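You operate a simulated robot arm through the tools that you are given. There is no shell and no other tool. Be economical: measure what you need, move in short steps, check, and stop when the job is done.

Carry out the task below with a simulated two-armed robot. There is one attempt and no reset: what you move stays moved.

JOB
On the top of the pine table with the rail, fold the teal towel in half and then in half again.

Only the result counts: the job must be done as asked and must still hold three seconds after the hand-in. Knocking over, shifting, dropping, spilling or breaking anything else fails it. Flat cloth is picked up by pressing the open fingertips on it (5 to 10 N) and closing them slowly along it; thin cloth reads only 2 to 8 mm in the jaws.

ROBOT AND FRAMES
Two 7-joint arms with two-finger parallel grippers on one trunk, on a base that drives. Base frame: it is fixed to the floor where the robot stands at the start and does not move with it; the origin is under the middle of the robot, x ahead of it, y to its left, z up. Units: cm, degrees, N and s.
The left shoulder is at the start at [7, 16.3, 107], the right one opposite. Places, roughly: top of the pine table with the rail [60, 30, 80]. Payload 3.43 kg a hand.
Tool frame (each hand has its own): the origin (TCP) lies between the finger pads and is the grasp point; the fingertips stand 3.4 cm ahead of it; z points along the fingers, y is the line along which they close. Largest opening 12.8 cm; finger width 2.4, thickness 1.2; the body of the gripper, 4.8 by 13 cm, starts 9.6 cm behind the TCP.
Orientation is that of the tool frame in the base frame, as [roll, pitch, yaw] about the fixed x, y, z axes, in that order (R = Rz(yaw) Ry(pitch) Rx(roll)). With the fingers straight down and closing along the base's y, the tool's x points along the base's -x, its y along +y and its z along -z.

CONTROLS
- The arms move only by the tool nudge_tool. It takes "left_rows", "right_rows" or both (then of equal length, played together; a hand with none holds still); each is a list of rows, each an object (a shift or turn left out is 0, a gripper value left out holds the last) with "travel": the shift along the base's x, y, z in cm, a list of three; "rot": the turn, a rotation vector about the base's x, y, z in degrees, a list of three; "jaw": the gripper command, from -1 (fully open) to 1 (shut), values between in proportion. In form: [{"travel": [x, y, z], "rot": [wx, wy, wz], "jaw": jaw}, ...]. A call has 1 to 20 rows; each row is the pose to reach, as a shift and turn from the pose commanded when the call began. Rows are played at 5 a second. More than 5 cm and 8.6 degrees between two rows, or a gripper value outside its range, and nothing of the call is played. Where a pose cannot be reached the arm comes as near as it can. A force on the tool above 40 N (or 10 N above the force at the start of the call, whichever is more), or a blocked arm, ends the call early, and 0.2 s more pass. Each finger travels about 15.3 cm/s and halts on what it meets, pressing with about 36 N; the grip force reading is that of the motor and also rises with nothing between the fingers. The clock runs only during rows and for 0.2 s after the last one: add rows that repeat a pose to give the fingers time. It gives the time, the measured TCP pose, the force on the tool (base axes), the opening and the grip force at its end, in the units of the frame above (readings bear some noise).
- Cameras (640 x 400 px; columns grow to the right, rows downward): "scene" is now at [12.7, -1.34, 128.04]; the picture's right is [-0.16, -0.99, 0.00], its down [-0.73, 0.12, -0.67] and it looks along [0.67, -0.11, -0.74] (base axes); focal length 264 px, centre (320, 200). "left" rides on the left gripper at [7.6, 1.1, -16] in its tool frame; the picture's right is [-0.15, 0.99, 0.00], its down [-0.88, -0.13, -0.46] and it looks along [-0.45, -0.07, 0.89] (tool axes); focal length 234 px, centre (320, 200). "right" rides on the right gripper at [7.6, -1.1, -16] in its tool frame; the picture's right is [0.15, 0.99, 0.00], its down [-0.88, 0.13, -0.46] and it looks along [-0.45, 0.07, 0.89] (tool axes); focal length 234 px, centre (320, 200). There is no depth. A picture from a camera that has moved, and an enlarged one, comes with that camera's place and axes in the base frame and with its lens.
- snapshot(camera): a new picture of that camera. It takes no simulated time.
- move_column(by): slides the trunk up (or, below 0, down) by that many cm; the arms and the scene camera ride with it, the base frame stays. It gives what a move gives, with no picture.
- base_move(legs): drives the robot by 1 to 6 legs, each [ahead, left, turn to the left] in cm, cm and degrees, along the robot's own axes; the way and the turn of a leg run together, so that a leg with both is an arc; at most 150 cm and 180 degrees a leg. The arms and the cameras ride along, it lands a little off, and it stops where it bumps. It gives what a move gives.
- aim_head(pan, tilt): turns the head with the scene camera to pan (to the left, within 86 degrees either way) and tilt (down, from -29 to 69), counted from straight ahead of the robot. It gives what a move gives.
- zoom(camera, box): a new picture of the part [left, top, right, bottom] of that camera's present view, enlarged. It takes no simulated time.
- hand_in(): hands the job in; it is judged then, once.

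Go step by step. Nothing tells you exact positions but the pictures and the camera data: compare them with the known pose of the tool, close in by small moves and look again before you grip or let go. The budget is 120 turns and 88 pictures, counting those below and the enlarged ones. Unless the task says otherwise, let go and move clear before handing in, and close with one line.

The tools are called after ">>>" by a JSON object that holds its "fn" and its "kwargs". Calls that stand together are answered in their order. nudge_tool: Moves the arms, as the interface text tells. Its arguments: {"type":"object","properties":{"left_rows":{"type":"array"},"right_rows":{"type":"array"}},"required":[]} The other tools are called the same way: move_column (by) slides the trunk up or down; base_move (legs) drives the base; aim_head (pan, tilt) turns the head that bears the scene camera; snapshot (camera) takes a picture; zoom (camera, box) takes an enlarged picture of a part of a camera's view; hand_in () hands the job in.

At the start:

```text
t: 0.0
left_ee_pos: [65.66, 20.58, 89.53]
left_ee_rot: [-180.0, 0.0, -179.9]
left_contact_force: [-0.3, 0.3, -0.2]
left_finger_gap: 12.8
left_finger_force: 0.1
right_ee_pos: [49.28, -17.13, 92.42]
right_ee_rot: [179.9, 0.0, -180.0]
right_contact_force: [-0.4, -0.5, 0.0]
right_finger_gap: 12.8
right_finger_force: 0.1
trunk travel left (down, up): [-55.0, 39.0]
robot x, y, heading: [0.06, -0.29, -0.1]
head pan, tilt: [-9.3, 47.6]
```

scene: 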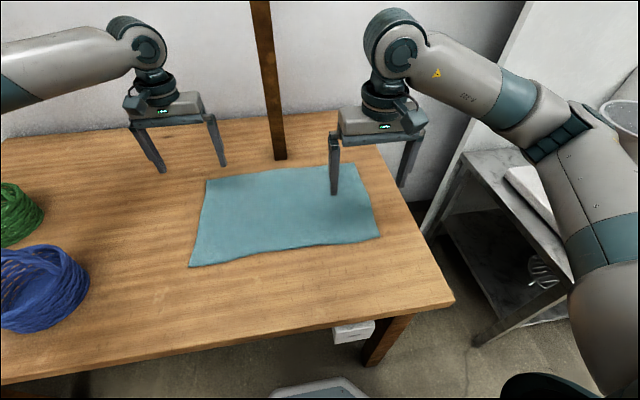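
right: 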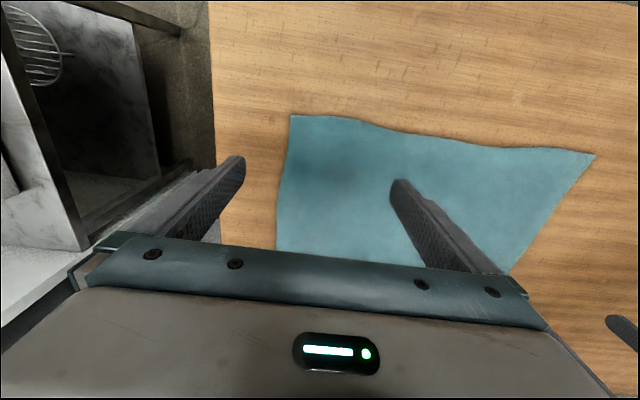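
left: 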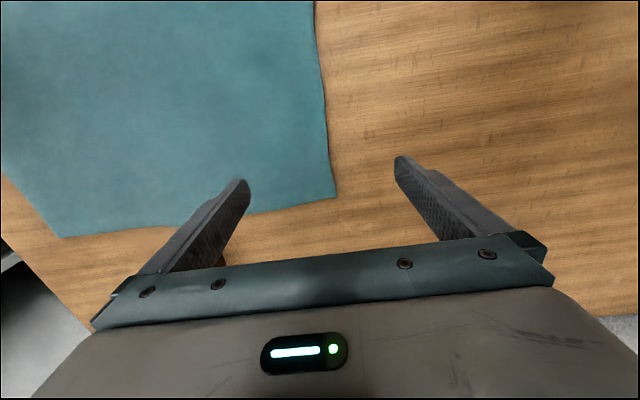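

The teal towel lies about x 44–72, y −22 to +22, with the table top near z ≈ 77. I plan to fold the far edge onto the near edge with both hands, so first I turn both grippers to close along x above the far corners.

>>> {"fn": "nudge_tool", "kwargs": {"left_rows": [{"travel": [0.3, -0.1, 1], "rot": [0, 0, -7.5]}, {"travel": [0.6, -0.3, 1.5], "rot": [0, 0, -15]}, {"travel": [0.9, -0.4, 2], "rot": [0, 0, -22.5]}, {"travel": [1.2, -0.6, 2], "rot": [0, 0, -30]}, {"travel": [1.5, -0.7, 2], "rot": [0, 0, -37.5]}, {"travel": [1.8, -0.9, 2], "rot": [0, 0, -45]}, {"travel": [2.1, -1, 2], "rot": [0, 0, -52.5]}, {"travel": [2.4, -1.2, 2], "rot": [0, 0, -60]}, {"travel": [2.7, -1.3, 2], "rot": [0, 0, -67.5]}, {"travel": [3, -1.4, 2], "rot": [0, 0, -75]}, {"travel": [3.2, -1.5, 2], "rot": [0, 0, -82.5]}, {"travel": [3.3, -1.6, 2], "rot": [0, 0, -90]}, {"travel": [3.3, -1.6, 2], "rot": [0, 0, -90]}], "right_rows": [{"travel": [1.6, -0.2, 0], "rot": [0, 0, 7.5]}, {"travel": [3.2, -0.4, 0], "rot": [0, 0, 15]}, {"travel": [4.8, -0.6, 0], "rot": [0, 0, 22.5]}, {"travel": [6.4, -0.8, 0], "rot": [0, 0, 30]}, {"travel": [8, -1, 0], "rot": [0, 0, 37.5]}, {"travel": [9.6, -1.2, 0], "rot": [0, 0, 45]}, {"travel": [11.2, -1.4, 0], "rot": [0, 0, 52.5]}, {"travel": [12.8, -1.6, 0], "rot": [0, 0, 60]}, {"travel": [14.4, -1.8, 0], "rot": [0, 0, 67.5]}, {"travel": [16, -2, 0], "rot": [0, 0, 75]}, {"travel": [17.6, -2.2, 0], "rot": [0, 0, 82.5]}, {"travel": [19.2, -2.4, 0], "rot": [0, 0, 90]}, {"travel": [19.2, -2.4, 0], "rot": [0, 0, 90]}]}}

>>> {"fn": "snapshot", "kwargs": {"camera": "scene"}}

>>> {"fn": "snapshot", "kwargs": {"camera": "left"}}

>>> {"fn": "snapshot", "kwargs": {"camera": "right"}}

```text
t: 2.8
left_ee_pos: [68.83, 18.88, 91.4]
left_ee_rot: [-180.0, -0.1, 89.9]
left_contact_force: [0.0, -0.2, -0.5]
left_finger_gap: 12.81
left_finger_force: 0.1
right_ee_pos: [48.3, -12.6, 96.88]
right_ee_rot: [-179.2, -0.1, -96.5]
right_contact_force: [-0.8, 0.6, 0.3]
right_finger_gap: 12.8
right_finger_force: 0.0
right hand out of reach, approached as far as the arm can: row 8, 9, 10, 11, 12, 13
trunk travel left (down, up): [-55.0, 39.0]
robot x, y, heading: [0.04, -0.35, 0.2]
head pan, tilt: [-9.3, 47.6]
```

```text
84 pictures are left
camera scene: at [12.61, -1.48, 128.05], right [-0.16, -0.99, 0.0], down [-0.73, 0.12, -0.68], along [0.67, -0.11, -0.74], focal length 264 px, centre (320, 200)
```

scene: 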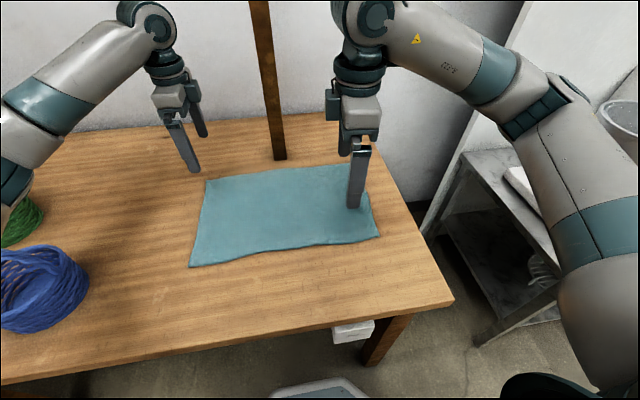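

```text
83 pictures are left
camera left: at [69.9, 26.37, 107.47], right [0.99, -0.15, 0.0], down [-0.13, -0.88, 0.46], along [-0.07, -0.45, -0.89], focal length 234 px, centre (320, 200)
```

left: 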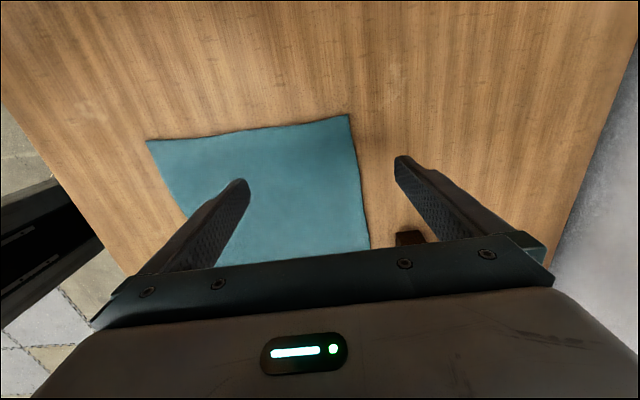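

```text
82 pictures are left
camera right: at [48.43, -20.24, 112.9], right [-1.0, -0.03, -0.01], down [-0.04, 0.89, 0.45], along [0.0, 0.45, -0.89], focal length 234 px, centre (320, 200)
```

right: 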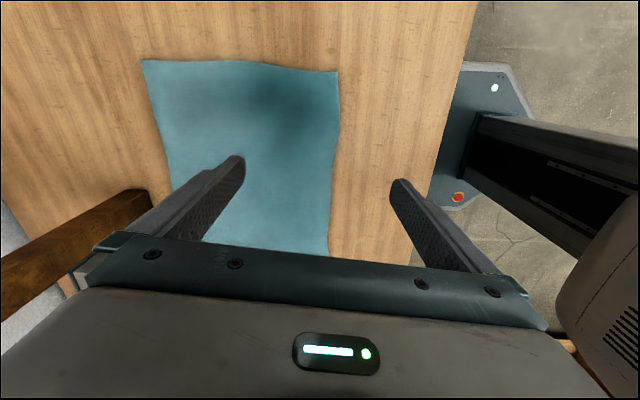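

The left hand turned fine, but the right arm ran out of reach turning that way. I'll turn it back the other way.

>>> {"fn": "nudge_tool", "kwargs": {"right_rows": [{"rot": [0, 0, -8]}, {"rot": [0, 0, -16]}, {"rot": [0, 0, -24]}, {"rot": [0, 0, -32]}, {"rot": [0, 0, -40]}, {"rot": [0, 0, -48]}, {"rot": [0, 0, -56]}, {"rot": [0, 0, -64]}, {"rot": [0, 0, -72]}, {"rot": [0, 0, -80]}, {"rot": [0, 0, -88]}, {"rot": [0, 0, -90]}]}}

```text
t: 5.4
left_ee_pos: [68.75, 18.99, 91.39]
left_ee_rot: [-179.9, 0.0, 90.1]
left_contact_force: [-0.1, 0.8, -0.8]
left_finger_gap: 12.82
left_finger_force: 0.0
right_ee_pos: [49.07, -13.06, 96.56]
right_ee_rot: [-179.2, -0.2, 173.4]
right_contact_force: [0.1, 0.0, -0.5]
right_finger_gap: 12.78
right_finger_force: 0.0
trunk travel left (down, up): [-55.0, 39.0]
robot x, y, heading: [-0.31, -0.02, 0.3]
head pan, tilt: [-9.3, 47.6]
```

The right hand is back near its start orientation. Now I turn it the other way (camera inward) while moving it to the far-right corner.

>>> {"fn": "nudge_tool", "kwargs": {"right_rows": [{"travel": [1.6, -0.5, -0.4], "rot": [0, 0, -7]}, {"travel": [3.2, -1, -0.8], "rot": [0, 0, -14]}, {"travel": [4.8, -1.5, -1.2], "rot": [0, 0, -21]}, {"travel": [6.4, -2, -1.6], "rot": [0, 0, -28]}, {"travel": [8, -2.5, -2], "rot": [0, 0, -35]}, {"travel": [9.6, -3, -2.5], "rot": [0, 0, -42]}, {"travel": [11.2, -3.5, -3], "rot": [0, 0, -49]}, {"travel": [12.8, -4, -3.5], "rot": [0, 0, -56]}, {"travel": [14.4, -4.5, -4], "rot": [0, 0, -63]}, {"travel": [16, -5, -4.5], "rot": [0, 0, -70]}, {"travel": [17.6, -5.7, -5], "rot": [0, 0, -77]}, {"travel": [19.4, -6.4, -5.5], "rot": [0, 0, -83.4]}, {"travel": [19.4, -6.4, -5.5], "rot": [0, 0, -83.4]}]}}

>>> {"fn": "snapshot", "kwargs": {"camera": "right"}}

>>> {"fn": "snapshot", "kwargs": {"camera": "scene"}}

```text
t: 8.2
left_ee_pos: [68.86, 19.07, 91.44]
left_ee_rot: [180.0, 0.0, 90.1]
left_contact_force: [1.7, -0.3, -0.5]
left_finger_gap: 12.78
left_finger_force: 0.1
right_ee_pos: [68.54, -19.48, 91.0]
right_ee_rot: [-179.2, -0.3, 89.9]
right_contact_force: [-0.1, 0.3, -0.7]
right_finger_gap: 12.78
right_finger_force: 0.0
trunk travel left (down, up): [-55.0, 39.0]
robot x, y, heading: [-0.1, 0.47, -0.3]
head pan, tilt: [-9.3, 47.6]
```

```text
81 pictures are left
camera right: at [67.7, -11.92, 106.98], right [0.99, 0.15, -0.01], down [0.14, -0.88, 0.45], along [0.05, -0.45, -0.89], focal length 234 px, centre (320, 200)
```

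right: 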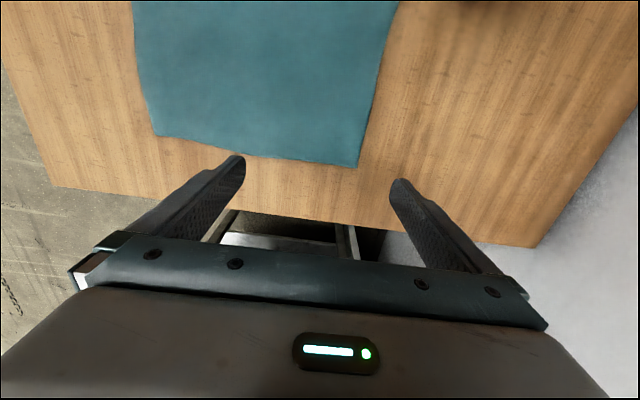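

```text
80 pictures are left
camera scene: at [12.68, -1.34, 128.04], right [-0.16, -0.99, 0.0], down [-0.73, 0.12, -0.67], along [0.67, -0.11, -0.74], focal length 264 px, centre (320, 200)
```

scene: 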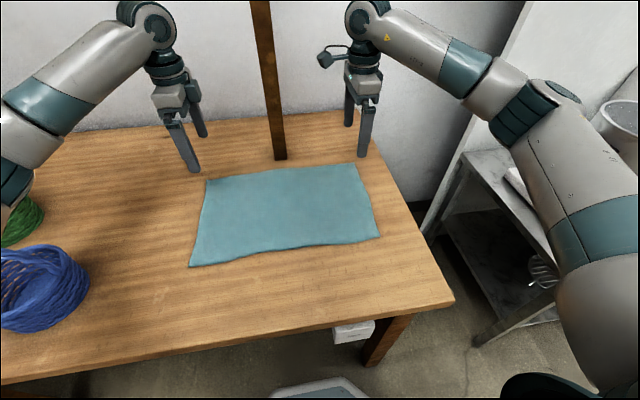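

Both grippers now close along x, above the far corners (about (72.7, 21.8) and (73, −21.8)). I narrow the jaws and lower to just above the cloth to check.

>>> {"fn": "nudge_tool", "kwargs": {"left_rows": [{"travel": [0.2, 0.2, -3], "jaw": 0.0}, {"travel": [0.4, 0.5, -6], "jaw": 0.38}, {"travel": [0.4, 0.5, -9], "jaw": 0.38}, {"travel": [0.4, 0.5, -9], "jaw": 0.38}], "right_rows": [{"travel": [0.4, 0, -3], "rot": [0, -0.8, 0], "jaw": 0.0}, {"travel": [0.8, 0, -6], "rot": [0, -0.8, 0], "jaw": 0.38}, {"travel": [0.8, 0, -8.6], "rot": [0, -0.8, 0], "jaw": 0.38}, {"travel": [0.8, 0, -8.6], "rot": [0, -0.8, 0], "jaw": 0.38}]}}

>>> {"fn": "snapshot", "kwargs": {"camera": "left"}}

>>> {"fn": "snapshot", "kwargs": {"camera": "right"}}

>>> {"fn": "zoom", "kwargs": {"camera": "scene", "box": [140, 80, 460, 280]}}

```text
t: 9.2
left_ee_pos: [69.19, 19.51, 82.56]
left_ee_rot: [-180.0, 0.0, 90.0]
left_contact_force: [1.1, -0.3, 0.4]
left_finger_gap: 3.96
left_finger_force: 0.1
right_ee_pos: [69.32, -19.51, 82.37]
right_ee_rot: [179.8, -0.2, 90.0]
right_contact_force: [0.2, 0.6, 0.5]
right_finger_gap: 3.99
right_finger_force: 0.0
trunk travel left (down, up): [-55.0, 39.0]
robot x, y, heading: [-0.0, 0.18, -0.1]
head pan, tilt: [-9.3, 47.6]
```

```text
79 pictures are left
camera left: at [70.33, 27.06, 98.54], right [0.99, -0.14, 0.0], down [-0.13, -0.88, 0.46], along [-0.07, -0.45, -0.89], focal length 234 px, centre (320, 200)
```

left: 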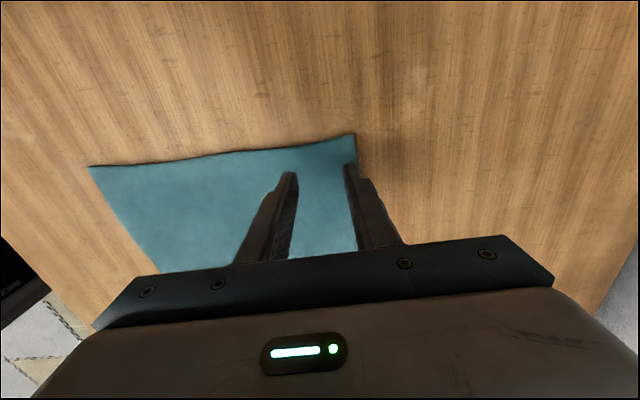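

```text
78 pictures are left
camera right: at [68.13, -12.0, 98.42], right [0.99, 0.15, 0.0], down [0.13, -0.88, 0.45], along [0.07, -0.45, -0.89], focal length 234 px, centre (320, 200)
```

right: 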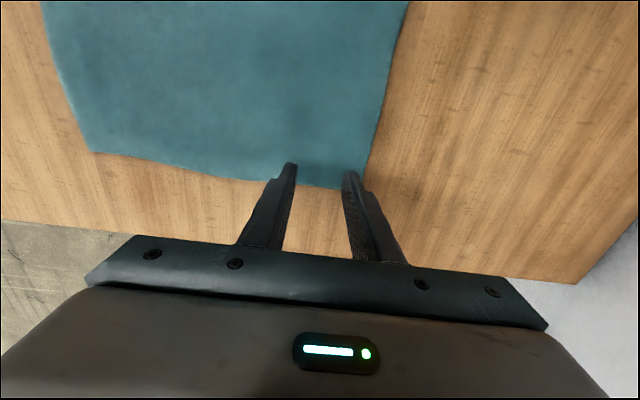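

```text
2.00 times, centred on (300, 180) of scene
camera zoom: at [12.65, -1.33, 128.05], right [-0.16, -0.99, 0.0], down [-0.73, 0.12, -0.68], along [0.67, -0.11, -0.74], focal length 529 px, centre (360, 240)
```

zoom: 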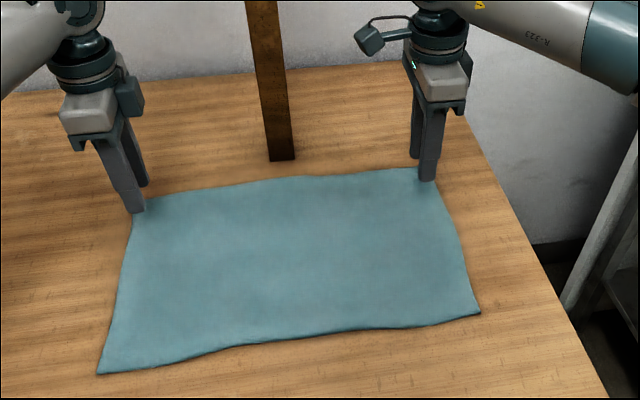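

The corners are close to where I expected; I shift the right hand slightly inward and step down towards contact.

>>> {"fn": "nudge_tool", "kwargs": {"left_rows": [{"travel": [0, 0.4, 0]}, {"travel": [0, 0.4, -1]}, {"travel": [0, 0.4, -1.6]}, {"travel": [0, 0.4, -2.0]}, {"travel": [0, 0.4, -2.2]}], "right_rows": [{"travel": [0.8, 0.9, 0]}, {"travel": [0.8, 0.9, -1]}, {"travel": [0.8, 0.9, -1.4]}, {"travel": [0.8, 0.9, -1.8]}, {"travel": [0.8, 0.9, -2.0]}]}}

```text
t: 10.4
left_ee_pos: [69.4, 19.12, 81.8]
left_ee_rot: [178.8, -0.5, 90.0]
left_contact_force: [0.4, -0.5, 0.2]
left_finger_gap: 3.97
left_finger_force: 0.1
right_ee_pos: [69.66, -19.44, 80.69]
right_ee_rot: [179.5, -0.8, 90.0]
right_contact_force: [-0.4, -0.2, -0.4]
right_finger_gap: 3.97
right_finger_force: 0.1
trunk travel left (down, up): [-55.0, 39.0]
robot x, y, heading: [0.07, 0.05, -0.1]
head pan, tilt: [-9.3, 47.6]
```

The left hand stopped short without contact force; I hold still and look.

>>> {"fn": "nudge_tool", "kwargs": {"left_rows": [{}, {}], "right_rows": [{}, {}]}}

>>> {"fn": "snapshot", "kwargs": {"camera": "scene"}}

>>> {"fn": "snapshot", "kwargs": {"camera": "left"}}

```text
t: 11.0
left_ee_pos: [69.11, 19.63, 80.2]
left_ee_rot: [-179.9, -0.2, 90.0]
left_contact_force: [-1.0, -0.7, 0.2]
left_finger_gap: 3.98
left_finger_force: 0.1
right_ee_pos: [69.81, -18.85, 80.43]
right_ee_rot: [179.9, -0.3, 90.0]
right_contact_force: [-0.3, 0.0, 0.7]
right_finger_gap: 3.97
right_finger_force: 0.1
trunk travel left (down, up): [-55.0, 39.0]
robot x, y, heading: [-0.19, -0.06, 0.4]
head pan, tilt: [-9.3, 47.6]
```

```text
76 pictures are left
camera scene: at [12.47, -1.61, 127.96], right [-0.16, -0.99, 0.0], down [-0.73, 0.12, -0.68], along [0.67, -0.11, -0.74], focal length 264 px, centre (320, 200)
```

scene: 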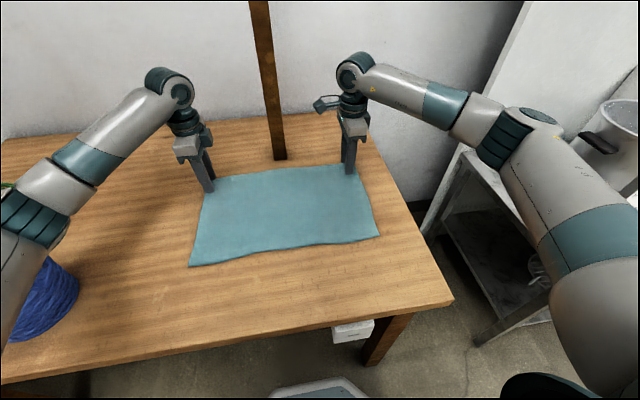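

```text
75 pictures are left
camera left: at [70.14, 27.25, 96.22], right [0.99, -0.15, 0.0], down [-0.13, -0.88, 0.45], along [-0.07, -0.45, -0.89], focal length 234 px, centre (320, 200)
```

left: 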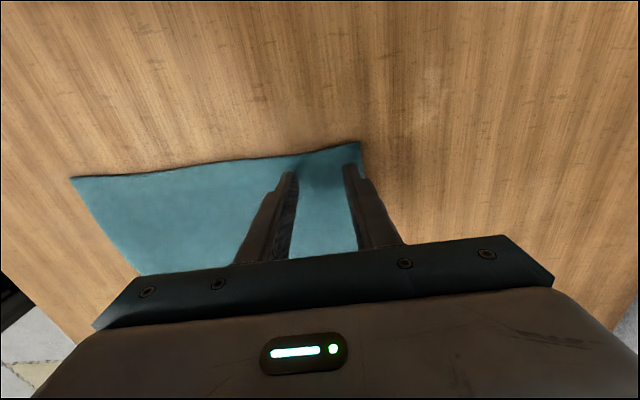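

The left elbow swung low near the baskets, so I raise the trunk to let the arms come from above with more clearance.

>>> {"fn": "move_column", "kwargs": {"by": 14}}

>>> {"fn": "snapshot", "kwargs": {"camera": "scene"}}

```text
t: 12.7
left_ee_pos: [69.27, 19.93, 94.32]
left_ee_rot: [180.0, 0.0, 90.2]
left_contact_force: [0.3, 0.7, 0.6]
left_finger_gap: 3.96
left_finger_force: 0.1
right_ee_pos: [70.19, -18.56, 94.5]
right_ee_rot: [-180.0, -0.1, 90.1]
right_contact_force: [0.7, 0.4, -0.2]
right_finger_gap: 3.96
right_finger_force: 0.0
trunk travel left (down, up): [-69.0, 25.0]
robot x, y, heading: [-0.21, 0.28, -0.3]
head pan, tilt: [-9.3, 47.6]
```

```text
74 pictures are left
camera scene: at [12.74, -1.33, 142.03], right [-0.16, -0.99, 0.0], down [-0.73, 0.12, -0.67], along [0.67, -0.11, -0.74], focal length 264 px, centre (320, 200)
```

scene: 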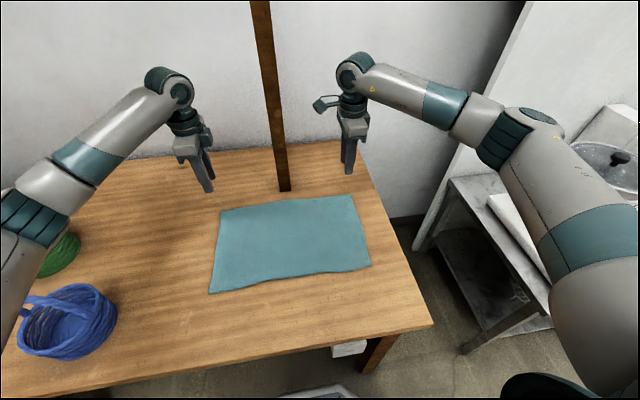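

Better clearance now. I lower both hands straight down to just above contact.

>>> {"fn": "nudge_tool", "kwargs": {"left_rows": [{"travel": [0, 0, -3]}, {"travel": [0, 0, -6]}, {"travel": [0, 0, -9]}, {"travel": [0, 0, -12]}, {"travel": [0, 0, -13.4]}, {"travel": [0, 0, -13.8]}, {"travel": [0, 0, -13.8]}], "right_rows": [{"travel": [0, 0, -3]}, {"travel": [0, 0, -6]}, {"travel": [0, 0, -9]}, {"travel": [0, 0, -12]}, {"travel": [0, 0, -13.4]}, {"travel": [0, 0, -13.8]}, {"travel": [0, 0, -13.8]}]}}

>>> {"fn": "snapshot", "kwargs": {"camera": "scene"}}

>>> {"fn": "snapshot", "kwargs": {"camera": "right"}}

```text
t: 14.3
left_ee_pos: [69.28, 19.99, 80.61]
left_ee_rot: [-180.0, 0.1, 90.1]
left_contact_force: [1.5, 1.1, 0.3]
left_finger_gap: 3.97
left_finger_force: 0.0
right_ee_pos: [69.96, -18.49, 80.53]
right_ee_rot: [-180.0, -0.1, 90.3]
right_contact_force: [-0.3, -0.3, -0.5]
right_finger_gap: 3.98
right_finger_force: 0.0
trunk travel left (down, up): [-69.0, 25.0]
robot x, y, heading: [-0.45, 0.08, 0.0]
head pan, tilt: [-9.3, 47.6]
```

```text
73 pictures are left
camera scene: at [12.71, -1.34, 142.04], right [-0.16, -0.99, 0.0], down [-0.73, 0.12, -0.67], along [0.67, -0.11, -0.74], focal length 264 px, centre (320, 200)
```

scene: 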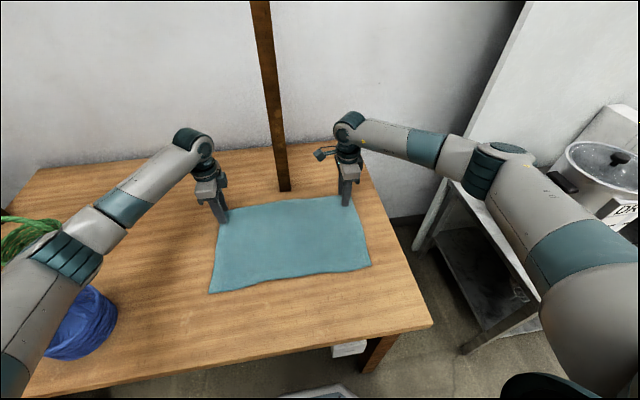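

```text
72 pictures are left
camera right: at [68.97, -10.97, 96.56], right [0.99, 0.15, 0.0], down [0.13, -0.88, 0.45], along [0.07, -0.45, -0.89], focal length 234 px, centre (320, 200)
```

right: 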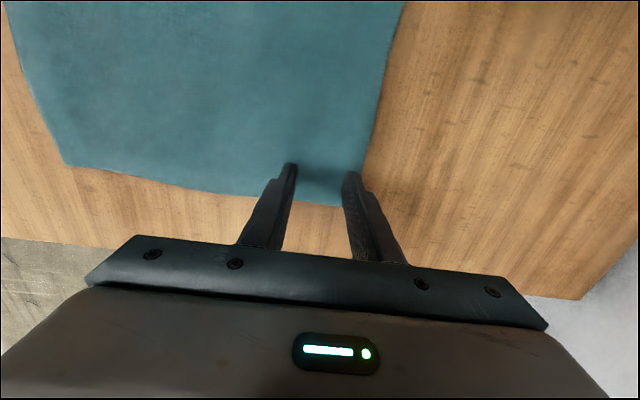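

The green basket looks different beside the left elbow; I check it closely.

>>> {"fn": "zoom", "kwargs": {"camera": "scene", "box": [0, 160, 160, 380]}}

```text
1.82 times, centred on (80, 270) of scene
camera zoom: at [12.71, -1.34, 142.04], right [-0.16, -0.99, 0.0], down [-0.73, 0.12, -0.67], along [0.67, -0.11, -0.74], focal length 481 px, centre (756, 73)
```

zoom: 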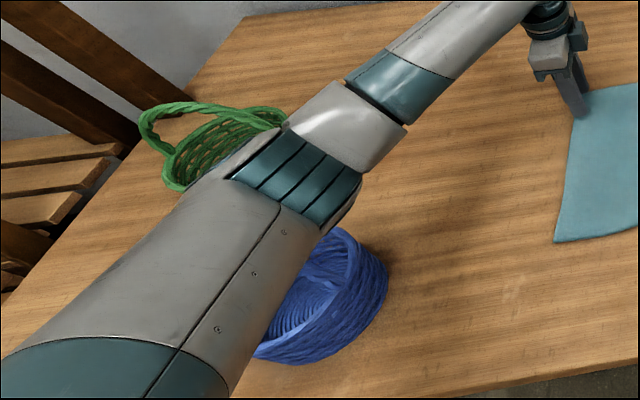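

>>> {"fn": "aim_head", "kwargs": {"pan": 25, "tilt": 47}}

>>> {"fn": "snapshot", "kwargs": {"camera": "scene"}}

```text
t: 15.3
left_ee_pos: [69.3, 20.01, 80.52]
left_ee_rot: [-180.0, -0.1, 90.1]
left_contact_force: [0.4, 0.6, -0.8]
left_finger_gap: 3.96
left_finger_force: 0.2
right_ee_pos: [70.02, -18.47, 80.48]
right_ee_rot: [180.0, -0.1, 90.1]
right_contact_force: [0.4, 0.7, 1.2]
right_finger_gap: 3.94
right_finger_force: 0.1
trunk travel left (down, up): [-69.0, 25.0]
robot x, y, heading: [-0.25, -0.07, 0.1]
head pan, tilt: [25.0, 47.0]
```

```text
70 pictures are left
camera scene: at [12.12, 3.31, 142.12], right [0.42, -0.91, 0.0], down [-0.66, -0.31, -0.68], along [0.62, 0.29, -0.73], focal length 264 px, centre (320, 200)
```

scene: 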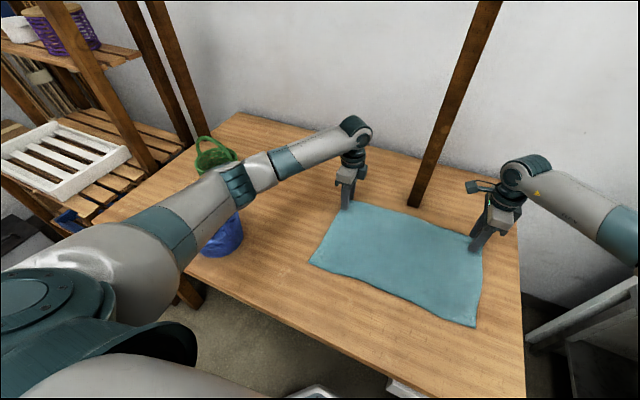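

The baskets stand undisturbed, with the left elbow above them. I raise the trunk a bit more for clearance and lower the hands again.

>>> {"fn": "move_column", "kwargs": {"by": 8}}

>>> {"fn": "nudge_tool", "kwargs": {"left_rows": [{"travel": [0, 0, -2]}, {"travel": [0, 0, -4]}, {"travel": [0, 0, -6]}, {"travel": [0, 0, -8]}, {"travel": [0, 0, -8]}, {"travel": [0, 0, -8]}], "right_rows": [{"travel": [0, 0, -2]}, {"travel": [0, 0, -4]}, {"travel": [0, 0, -6]}, {"travel": [0, 0, -8]}, {"travel": [0, 0, -8]}, {"travel": [0, 0, -8]}]}}

>>> {"fn": "snapshot", "kwargs": {"camera": "scene"}}

```text
t: 16.4
left_ee_pos: [69.34, 20.01, 88.55]
left_ee_rot: [-179.9, 0.0, 90.2]
left_contact_force: [0.0, 0.3, -0.5]
left_finger_gap: 3.99
left_finger_force: 0.0
right_ee_pos: [70.0, -18.57, 88.57]
right_ee_rot: [180.0, -0.1, 90.0]
right_contact_force: [-0.7, 0.7, 0.2]
right_finger_gap: 3.98
right_finger_force: 0.1
trunk travel left (down, up): [-77.0, 17.0]
robot x, y, heading: [-0.28, -0.23, 0.3]
head pan, tilt: [25.0, 47.0]
```

```text
t: 17.8
left_ee_pos: [69.4, 19.92, 80.47]
left_ee_rot: [179.9, 0.0, 90.1]
left_contact_force: [-0.1, -0.6, 0.7]
left_finger_gap: 3.98
left_finger_force: 0.1
right_ee_pos: [69.76, -18.5, 80.63]
right_ee_rot: [180.0, -0.1, 90.1]
right_contact_force: [0.4, 0.4, 0.1]
right_finger_gap: 3.95
right_finger_force: 0.0
trunk travel left (down, up): [-77.0, 17.0]
robot x, y, heading: [-0.42, 0.03, 0.2]
head pan, tilt: [25.0, 47.0]
```

```text
69 pictures are left
camera scene: at [12.13, 3.31, 150.11], right [0.42, -0.91, 0.0], down [-0.66, -0.31, -0.68], along [0.62, 0.29, -0.73], focal length 264 px, centre (320, 200)
```

scene: 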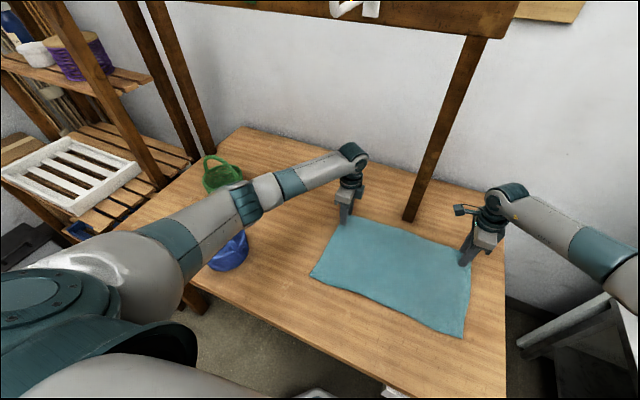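

Good clearance now. I step down onto the cloth in small steps, watching force.

>>> {"fn": "nudge_tool", "kwargs": {"left_rows": [{"travel": [0, 0, -0.3]}, {"travel": [0, 0, -0.6]}, {"travel": [0, 0, -0.6]}], "right_rows": [{"travel": [0, 0, -0.3]}, {"travel": [0, 0, -0.6]}, {"travel": [0, 0, -0.6]}]}}

```text
t: 18.6
left_ee_pos: [69.17, 19.9, 79.96]
left_ee_rot: [179.9, 0.0, 90.1]
left_contact_force: [0.7, 0.1, 0.6]
left_finger_gap: 3.96
left_finger_force: 0.0
right_ee_pos: [69.81, -18.58, 79.93]
right_ee_rot: [179.9, -0.1, 90.1]
right_contact_force: [-0.2, -0.9, -0.3]
right_finger_gap: 3.98
right_finger_force: 0.0
trunk travel left (down, up): [-77.0, 17.0]
robot x, y, heading: [0.15, 0.1, -0.1]
head pan, tilt: [25.0, 47.0]
```

>>> {"fn": "nudge_tool", "kwargs": {"left_rows": [{"travel": [0, 0, -0.3]}, {"travel": [0, 0, -0.6]}, {"travel": [0, 0, -0.6]}], "right_rows": [{"travel": [0, 0, -0.3]}, {"travel": [0, 0, -0.6]}, {"travel": [0, 0, -0.6]}]}}

```text
t: 19.4
left_ee_pos: [69.28, 19.89, 79.39]
left_ee_rot: [-180.0, 0.0, 90.0]
left_contact_force: [0.0, 0.3, 0.3]
left_finger_gap: 3.98
left_finger_force: 0.0
right_ee_pos: [70.0, -18.47, 79.32]
right_ee_rot: [180.0, -0.1, 90.2]
right_contact_force: [0.2, 0.1, -0.2]
right_finger_gap: 3.99
right_finger_force: 0.1
trunk travel left (down, up): [-77.0, 17.0]
robot x, y, heading: [-0.04, -0.08, -0.1]
head pan, tilt: [25.0, 47.0]
```

Still no contact (tips at about 76.0); I continue down in small steps.

>>> {"fn": "nudge_tool", "kwargs": {"left_rows": [{"travel": [0, 0, -0.3]}, {"travel": [0, 0, -0.6]}, {"travel": [0, 0, -0.6]}], "right_rows": [{"travel": [0, 0, -0.3]}, {"travel": [0, 0, -0.6]}, {"travel": [0, 0, -0.6]}]}}

>>> {"fn": "snapshot", "kwargs": {"camera": "left"}}

>>> {"fn": "snapshot", "kwargs": {"camera": "right"}}

```text
t: 20.2
left_ee_pos: [69.25, 19.83, 78.8]
left_ee_rot: [180.0, 0.0, 90.0]
left_contact_force: [1.8, -0.1, 6.3]
left_finger_gap: 3.96
left_finger_force: 0.0
right_ee_pos: [69.98, -18.55, 78.93]
right_ee_rot: [179.9, -0.2, 90.0]
right_contact_force: [0.4, 0.4, 2.9]
right_finger_gap: 4.0
right_finger_force: 0.0
trunk travel left (down, up): [-77.0, 17.0]
robot x, y, heading: [-0.08, -0.31, -0.1]
head pan, tilt: [25.0, 47.0]
```

```text
68 pictures are left
camera left: at [70.35, 27.54, 94.78], right [0.99, -0.15, 0.0], down [-0.13, -0.88, 0.46], along [-0.06, -0.45, -0.89], focal length 234 px, centre (320, 200)
```

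left: 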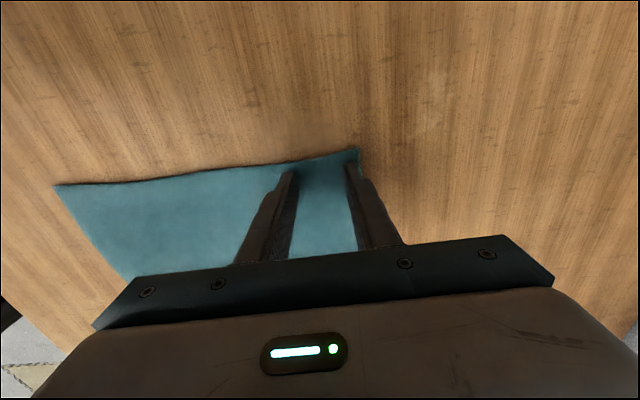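

```text
67 pictures are left
camera right: at [68.91, -10.99, 94.85], right [0.99, 0.15, 0.0], down [0.13, -0.88, 0.45], along [0.07, -0.45, -0.89], focal length 234 px, centre (320, 200)
```

right: 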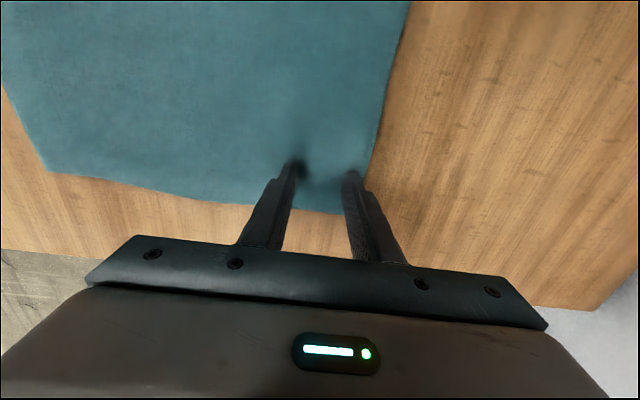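

Both hands touch the cloth well placed at the corners. I press the right a touch more and close both slowly.

>>> {"fn": "nudge_tool", "kwargs": {"left_rows": [{"travel": [0, 0, -0.1], "jaw": 0.38}, {"travel": [0, 0, -0.1], "jaw": 0.44}, {"travel": [0, 0, -0.1], "jaw": 0.5}, {"travel": [0, 0, -0.1], "jaw": 0.56}, {"travel": [0, 0, -0.1], "jaw": 0.62}, {"travel": [0, 0, -0.1], "jaw": 0.68}, {"travel": [0, 0, -0.1], "jaw": 0.74}, {"travel": [0, 0, -0.1], "jaw": 0.8}, {"travel": [0, 0, -0.1], "jaw": 0.86}, {"travel": [0, 0, -0.1], "jaw": 0.92}, {"travel": [0, 0, -0.1], "jaw": 1}, {"travel": [0, 0, -0.1], "jaw": 1}, {"travel": [0, 0, -0.1], "jaw": 1}], "right_rows": [{"travel": [0, 0, -0.25], "jaw": 0.38}, {"travel": [0, 0, -0.25], "jaw": 0.44}, {"travel": [0, 0, -0.25], "jaw": 0.5}, {"travel": [0, 0, -0.25], "jaw": 0.56}, {"travel": [0, 0, -0.25], "jaw": 0.62}, {"travel": [0, 0, -0.25], "jaw": 0.68}, {"travel": [0, 0, -0.25], "jaw": 0.74}, {"travel": [0, 0, -0.25], "jaw": 0.8}, {"travel": [0, 0, -0.25], "jaw": 0.86}, {"travel": [0, 0, -0.25], "jaw": 0.92}, {"travel": [0, 0, -0.25], "jaw": 1}, {"travel": [0, 0, -0.25], "jaw": 1}, {"travel": [0, 0, -0.25], "jaw": 1}]}}

>>> {"fn": "snapshot", "kwargs": {"camera": "left"}}

>>> {"fn": "snapshot", "kwargs": {"camera": "right"}}

```text
t: 23.0
left_ee_pos: [69.08, 20.04, 78.8]
left_ee_rot: [-180.0, 0.0, 90.1]
left_contact_force: [0.2, -2.7, 11.3]
left_finger_gap: 0.41
left_finger_force: 35.8
right_ee_pos: [69.89, -18.43, 78.85]
right_ee_rot: [179.8, -0.2, 90.1]
right_contact_force: [1.1, 1.8, 14.2]
right_finger_gap: 0.35
right_finger_force: 35.3
trunk travel left (down, up): [-77.0, 17.0]
robot x, y, heading: [-0.38, 0.05, -0.4]
head pan, tilt: [25.0, 47.0]
```

```text
66 pictures are left
camera left: at [70.19, 27.55, 94.73], right [0.99, -0.15, 0.0], down [-0.13, -0.88, 0.46], along [-0.06, -0.45, -0.89], focal length 234 px, centre (320, 200)
```

left: 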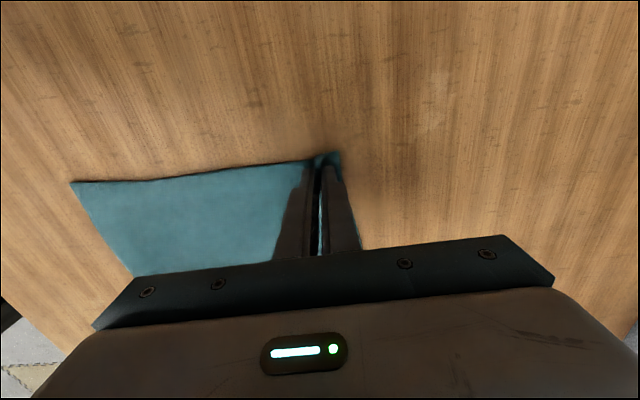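

```text
65 pictures are left
camera right: at [68.77, -10.98, 94.73], right [0.99, 0.15, 0.0], down [0.13, -0.88, 0.45], along [0.07, -0.45, -0.89], focal length 234 px, centre (320, 200)
```

right: 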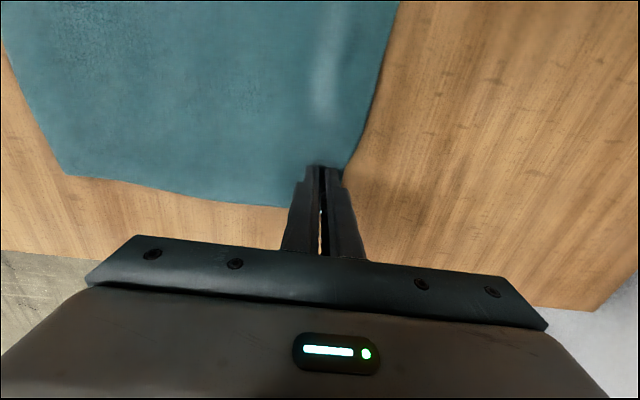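

Both jaws read about 4 mm, so cloth is gripped. I lift and carry along an arc towards the near edge, tilting the fingers progressively.

>>> {"fn": "nudge_tool", "kwargs": {"left_rows": [{"travel": [-0.3, 0, 1.5]}, {"travel": [-0.5, 0, 3]}, {"travel": [-1.0, 0, 4.5]}, {"travel": [-1.7, 0, 6]}, {"travel": [-2.9, 0, 7.3], "rot": [0, -4, 0]}, {"travel": [-4.2, 0, 8.5], "rot": [0, -8, 0]}, {"travel": [-5.7, 0, 9.2], "rot": [0, -12, 0]}, {"travel": [-7.1, 0, 9.9], "rot": [0, -16, 0]}, {"travel": [-8.9, 0, 10.1], "rot": [0, -20, 0]}, {"travel": [-10.6, 0, 10.2], "rot": [0, -24, 0]}, {"travel": [-10.6, 0, 10.2], "rot": [0, -24, 0]}], "right_rows": [{"travel": [-0.3, 0, 1.5]}, {"travel": [-0.5, 0, 3]}, {"travel": [-1.0, 0, 4.5]}, {"travel": [-1.7, 0, 6]}, {"travel": [-2.9, 0, 7.3], "rot": [0, -4, 0]}, {"travel": [-4.2, 0, 8.5], "rot": [0, -8, 0]}, {"travel": [-5.7, 0, 9.2], "rot": [0, -12, 0]}, {"travel": [-7.1, 0, 9.9], "rot": [0, -16, 0]}, {"travel": [-8.9, 0, 10.1], "rot": [0, -20, 0]}, {"travel": [-10.6, 0, 10.2], "rot": [0, -24, 0]}, {"travel": [-10.6, 0, 10.2], "rot": [0, -24, 0]}]}}

>>> {"fn": "aim_head", "kwargs": {"pan": 0, "tilt": 55}}

>>> {"fn": "snapshot", "kwargs": {"camera": "scene"}}

```text
t: 25.4
left_ee_pos: [58.66, 19.82, 88.69]
left_ee_rot: [156.0, 0.1, 90.1]
left_contact_force: [0.1, -1.7, -0.5]
left_finger_gap: 0.41
left_finger_force: 35.6
right_ee_pos: [59.5, -18.5, 88.64]
right_ee_rot: [156.0, -0.1, 90.2]
right_contact_force: [1.1, 0.8, -0.8]
right_finger_gap: 0.32
right_finger_force: 36.1
trunk travel left (down, up): [-77.0, 17.0]
robot x, y, heading: [0.52, -0.58, 0.1]
head pan, tilt: [25.0, 47.0]
```

```text
t: 26.3
left_ee_pos: [58.76, 19.86, 88.7]
left_ee_rot: [156.0, 0.0, 90.1]
left_contact_force: [0.2, -2.6, -0.8]
left_finger_gap: 0.41
left_finger_force: 35.3
right_ee_pos: [59.31, -18.55, 88.73]
right_ee_rot: [156.0, -0.2, 90.1]
right_contact_force: [-0.3, 1.6, -0.9]
right_finger_gap: 0.32
right_finger_force: 35.5
trunk travel left (down, up): [-77.0, 17.0]
robot x, y, heading: [-0.04, 0.45, 0.0]
head pan, tilt: [0.0, 55.0]
```

```text
64 pictures are left
camera scene: at [12.09, -0.04, 149.06], right [0.0, -1.0, 0.0], down [-0.82, 0.0, -0.57], along [0.57, 0.0, -0.82], focal length 264 px, centre (320, 200)
```

scene: 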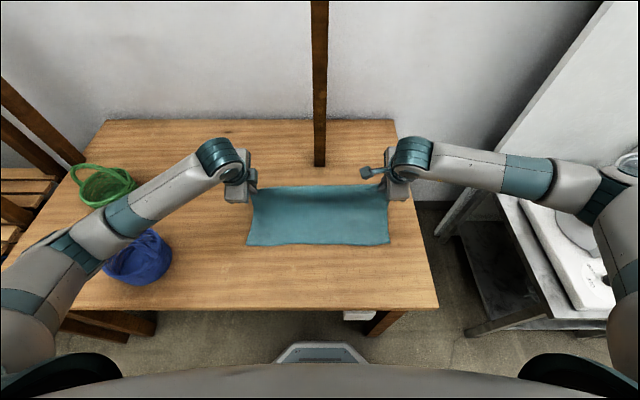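

The cloth is lifted cleanly by both corners. I continue over and down towards the near edge (x ≈ 46.5), stopping short to check.

>>> {"fn": "nudge_tool", "kwargs": {"left_rows": [{"travel": [-1.7, 0, -0.1], "rot": [0, -4, 0]}, {"travel": [-3.5, 0, -0.6], "rot": [0, -8, 0]}, {"travel": [-5.2, 0, -1.55], "rot": [0, -12, 0]}, {"travel": [-6.9, 0, -2.7], "rot": [0, -16, 0]}, {"travel": [-8.3, 0, -4.35], "rot": [0, -20, 0]}, {"travel": [-9.35, 0, -5.95], "rot": [0, -22, 0]}, {"travel": [-9.35, 0, -5.95], "rot": [0, -22, 0]}], "right_rows": [{"travel": [-1.7, 0, -0.1], "rot": [0, -4, 0]}, {"travel": [-3.6, 0, -0.6], "rot": [0, -8, 0]}, {"travel": [-5.4, 0, -1.55], "rot": [0, -12, 0]}, {"travel": [-7.1, 0, -2.7], "rot": [0, -16, 0]}, {"travel": [-8.6, 0, -4.35], "rot": [0, -20, 0]}, {"travel": [-9.7, 0, -5.95], "rot": [0, -22, 0]}, {"travel": [-9.7, 0, -5.95], "rot": [0, -22, 0]}]}}

>>> {"fn": "snapshot", "kwargs": {"camera": "scene"}}

```text
t: 27.9
left_ee_pos: [49.35, 20.22, 82.68]
left_ee_rot: [133.9, 0.2, 90.0]
left_contact_force: [-0.8, 0.5, -0.5]
left_finger_gap: 0.4
left_finger_force: 36.2
right_ee_pos: [51.28, -13.29, 85.76]
right_ee_rot: [135.2, 1.5, 88.7]
right_contact_force: [-1.1, -0.1, -0.5]
right_finger_gap: 0.34
right_finger_force: 35.9
right hand out of reach, approached as far as the arm can: row 4, 5, 6, 7
trunk travel left (down, up): [-77.0, 17.0]
robot x, y, heading: [-0.02, -0.25, 0.3]
head pan, tilt: [0.0, 55.0]
```

```text
63 pictures are left
camera scene: at [12.21, 0.45, 149.02], right [0.0, -1.0, 0.0], down [-0.82, 0.0, -0.57], along [0.57, 0.0, -0.82], focal length 264 px, centre (320, 200)
```

scene: 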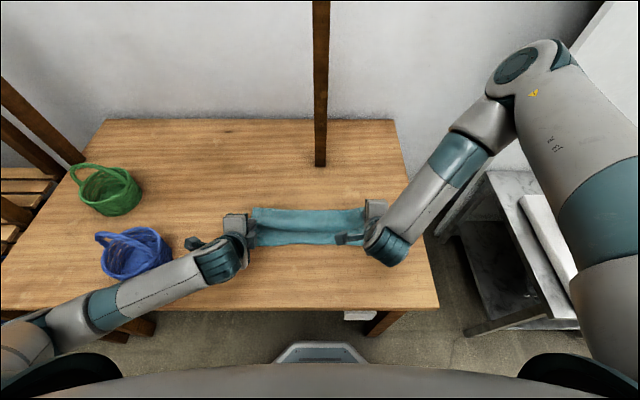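

The right arm hit a limit with this tilt (hand at y −13). I reduce its tilt and bring it back outward to y ≈ −18.5.

>>> {"fn": "nudge_tool", "kwargs": {"right_rows": [{"travel": [0, -0.5, 0], "rot": [0, 4, 0]}, {"travel": [-0.3, -1.5, 0], "rot": [0, 8, 0]}, {"travel": [-0.6, -2.5, 0], "rot": [0, 12, 0]}, {"travel": [-0.9, -3.5, 0], "rot": [0, 16, 0]}, {"travel": [-1.2, -4.5, -0.5], "rot": [0, 20, 0]}, {"travel": [-1.5, -5.2, -1.5], "rot": [0, 23, 0]}, {"travel": [-1.5, -5.2, -1.5], "rot": [0, 23, 0]}, {"travel": [-1.5, -5.2, -1.5], "rot": [0, 23, 0]}]}}

>>> {"fn": "snapshot", "kwargs": {"camera": "scene"}}

```text
t: 29.7
left_ee_pos: [49.24, 19.99, 82.83]
left_ee_rot: [134.0, 0.1, 90.0]
left_contact_force: [-0.3, -1.6, -0.1]
left_finger_gap: 0.43
left_finger_force: 35.8
right_ee_pos: [49.65, -18.96, 84.17]
right_ee_rot: [157.0, 0.0, 90.1]
right_contact_force: [0.3, 2.5, -0.2]
right_finger_gap: 0.35
right_finger_force: 36.1
trunk travel left (down, up): [-77.0, 17.0]
robot x, y, heading: [0.33, -0.05, -0.1]
head pan, tilt: [0.0, 55.0]
```

```text
62 pictures are left
camera scene: at [12.09, -0.08, 149.06], right [0.0, -1.0, 0.0], down [-0.82, 0.0, -0.57], along [0.57, 0.0, -0.82], focal length 264 px, centre (320, 200)
```

scene: 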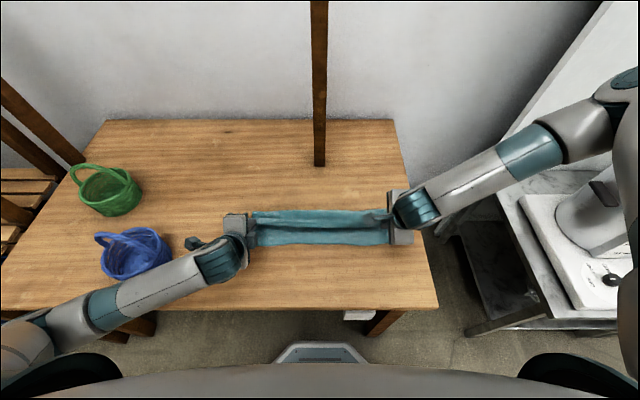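

Back in place. I lower both the rest of the way.

>>> {"fn": "nudge_tool", "kwargs": {"left_rows": [{"travel": [-0.5, 0, -0.9]}, {"travel": [-0.9, 0, -1.8]}, {"travel": [-1.3, 0, -2.7]}, {"travel": [-1.6, 0, -3.3]}, {"travel": [-1.6, 0, -3.3]}], "right_rows": [{"travel": [-0.3, 0, -1.2]}, {"travel": [-0.6, 0, -2.4]}, {"travel": [-0.9, 0, -3.5]}, {"travel": [-1.0, 0, -4.3]}, {"travel": [-1.0, 0, -4.3]}]}}

>>> {"fn": "snapshot", "kwargs": {"camera": "left"}}

>>> {"fn": "snapshot", "kwargs": {"camera": "right"}}

>>> {"fn": "zoom", "kwargs": {"camera": "scene", "box": [200, 170, 440, 320]}}

```text
t: 30.9
left_ee_pos: [47.88, 20.07, 79.62]
left_ee_rot: [133.9, 0.1, 90.0]
left_contact_force: [0.4, -3.2, -0.1]
left_finger_gap: 0.41
left_finger_force: 36.7
right_ee_pos: [48.64, -18.93, 79.91]
right_ee_rot: [157.1, -0.1, 90.1]
right_contact_force: [-0.3, 1.9, 2.3]
right_finger_gap: 0.35
right_finger_force: 35.7
trunk travel left (down, up): [-77.0, 17.0]
robot x, y, heading: [-0.07, 0.04, 0.0]
head pan, tilt: [0.0, 55.0]
```

```text
61 pictures are left
camera left: at [37.01, 27.55, 91.55], right [0.69, -0.15, 0.71], down [-0.42, -0.88, 0.22], along [0.59, -0.45, -0.67], focal length 234 px, centre (320, 200)
```

left: 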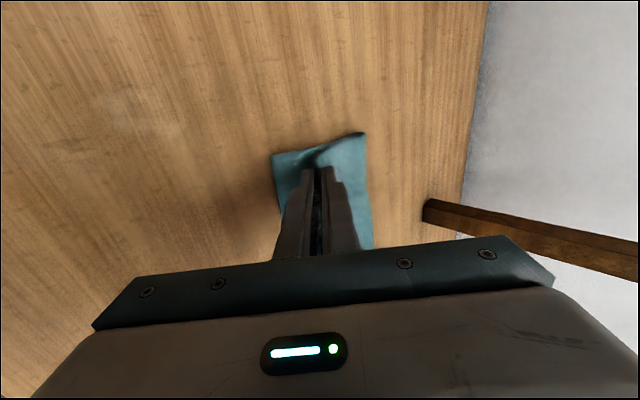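

```text
60 pictures are left
camera right: at [41.47, -11.36, 94.16], right [0.91, 0.15, 0.39], down [-0.06, -0.88, 0.47], along [0.41, -0.45, -0.79], focal length 234 px, centre (320, 200)
```

right: 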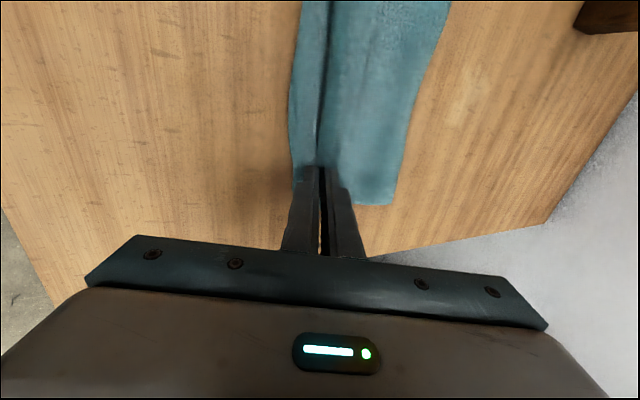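

```text
2.67 times, centred on (320, 245) of scene
camera zoom: at [12.07, -0.01, 149.06], right [0.0, -1.0, 0.0], down [-0.82, 0.0, -0.57], along [0.57, 0.0, -0.82], focal length 705 px, centre (320, 80)
```

zoom: 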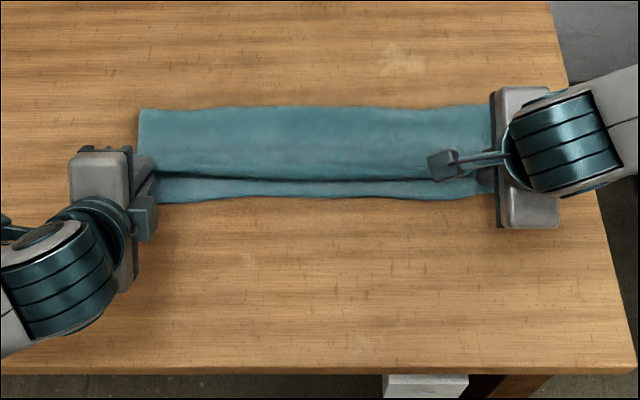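

The upper edge sits about 2.5 cm short of the lower one. I pull 1.5 cm further towards the robot, then open gently while backing the fingers out along their own axis.

>>> {"fn": "nudge_tool", "kwargs": {"left_rows": [{"travel": [-0.5, 0, 0]}, {"travel": [-1, 0, 0]}, {"travel": [-1.5, 0, 0]}, {"travel": [-1.5, 0, 0]}, {"travel": [-1.15, 0, 0.36], "jaw": 0.84}, {"travel": [-0.8, 0, 0.75], "jaw": 0.68}, {"travel": [-0.8, 0, 0.75], "jaw": 0.68}, {"travel": [-1.9, 0, 1.8]}, {"travel": [-3.3, 0, 3.2]}, {"travel": [-4.7, 0, 4.6]}, {"travel": [-5, 0, 6.6]}, {"travel": [-5, 0, 8.6]}], "right_rows": [{"travel": [-0.5, 0, 0]}, {"travel": [-1, 0, 0]}, {"travel": [-1.5, 0, 0]}, {"travel": [-1.5, 0, 0]}, {"travel": [-1.05, 0, 0.2], "jaw": 0.84}, {"travel": [-0.6, 0, 0.4], "jaw": 0.68}, {"travel": [-0.6, 0, 0.4], "jaw": 0.68}, {"travel": [-1.2, 0, 1.8]}, {"travel": [-2.0, 0, 3.7]}, {"travel": [-2.8, 0, 5.5]}, {"travel": [-2.8, 0, 7.3]}, {"travel": [-2.8, 0, 9]}]}}

>>> {"fn": "zoom", "kwargs": {"camera": "scene", "box": [200, 170, 440, 320]}}

```text
t: 33.5
left_ee_pos: [42.73, 19.99, 87.84]
left_ee_rot: [134.0, 0.1, 90.1]
left_contact_force: [-0.7, 0.8, -0.3]
left_finger_gap: 2.04
left_finger_force: 0.0
right_ee_pos: [45.87, -19.06, 88.9]
right_ee_rot: [157.1, -0.2, 90.1]
right_contact_force: [-0.5, -0.4, -0.7]
right_finger_gap: 2.04
right_finger_force: 0.1
trunk travel left (down, up): [-77.0, 17.0]
robot x, y, heading: [-0.19, -0.04, -0.2]
head pan, tilt: [0.0, 55.0]
```

```text
2.67 times, centred on (320, 245) of scene
camera zoom: at [12.1, -0.06, 149.05], right [0.0, -1.0, 0.0], down [-0.82, 0.0, -0.57], along [0.57, 0.0, -0.82], focal length 705 px, centre (320, 80)
```

zoom: 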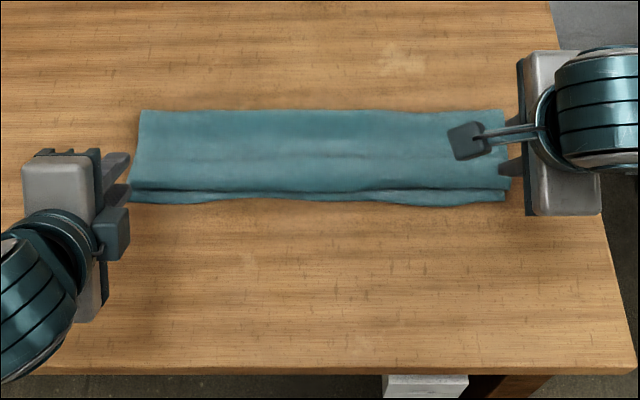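

The first fold came out neatly (towel now x ≈ 46.5–59, y ≈ ±22). Next I level the left hand, park the right hand up and outward, and prepare to fold the left end over to the right.

>>> {"fn": "nudge_tool", "kwargs": {"left_rows": [{"travel": [0.5, 0, 2], "rot": [0, 6, 0]}, {"travel": [1, 0, 4], "rot": [0, 13, 0]}, {"travel": [2, 0, 6], "rot": [0, 20, 0]}, {"travel": [3, 0, 8], "rot": [0, 27, 0]}, {"travel": [5, 0, 9], "rot": [0, 34, 0]}, {"travel": [7, 0, 9], "rot": [0, 40, 0]}, {"travel": [9, 0, 9], "rot": [0, 46, 0]}, {"travel": [10.2, 0, 9], "rot": [0, 46, 0]}, {"travel": [10.2, 0, 9], "rot": [0, 46, 0]}], "right_rows": [{"travel": [0, 0, 2], "rot": [0, 4, 0]}, {"travel": [0, 0, 4], "rot": [0, 8, 0]}, {"travel": [0, 0, 6], "rot": [0, 12, 0]}, {"travel": [0, -2, 8], "rot": [0, 16, 0]}, {"travel": [0, -4, 10], "rot": [0, 20, 0]}, {"travel": [0, -6, 12], "rot": [0, 23, 0]}, {"travel": [0, -8, 14], "rot": [0, 23, 0]}, {"travel": [0, -10, 16], "rot": [0, 23, 0]}, {"travel": [0, -12, 18], "rot": [0, 23, 0]}]}}

>>> {"fn": "snapshot", "kwargs": {"camera": "scene"}}

```text
t: 35.5
left_ee_pos: [52.81, 19.96, 97.46]
left_ee_rot: [-179.9, 0.0, 90.2]
left_contact_force: [-0.3, 0.3, -0.2]
left_finger_gap: 2.07
left_finger_force: 0.1
left hand out of reach, approached as far as the arm can: row 1, 2, 3
right_ee_pos: [45.54, -31.19, 106.91]
right_ee_rot: [180.0, -0.2, 90.1]
right_contact_force: [0.5, -0.2, 0.2]
right_finger_gap: 2.04
right_finger_force: 0.0
trunk travel left (down, up): [-77.0, 17.0]
robot x, y, heading: [-0.0, -0.07, 0.1]
head pan, tilt: [0.0, 55.0]
```

```text
57 pictures are left
camera scene: at [12.03, -0.09, 149.06], right [0.0, -1.0, 0.0], down [-0.82, 0.0, -0.57], along [0.57, 0.0, -0.82], focal length 264 px, centre (320, 200)
```

scene: 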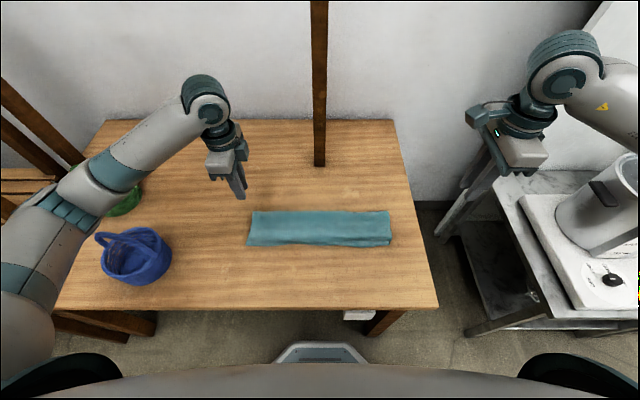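

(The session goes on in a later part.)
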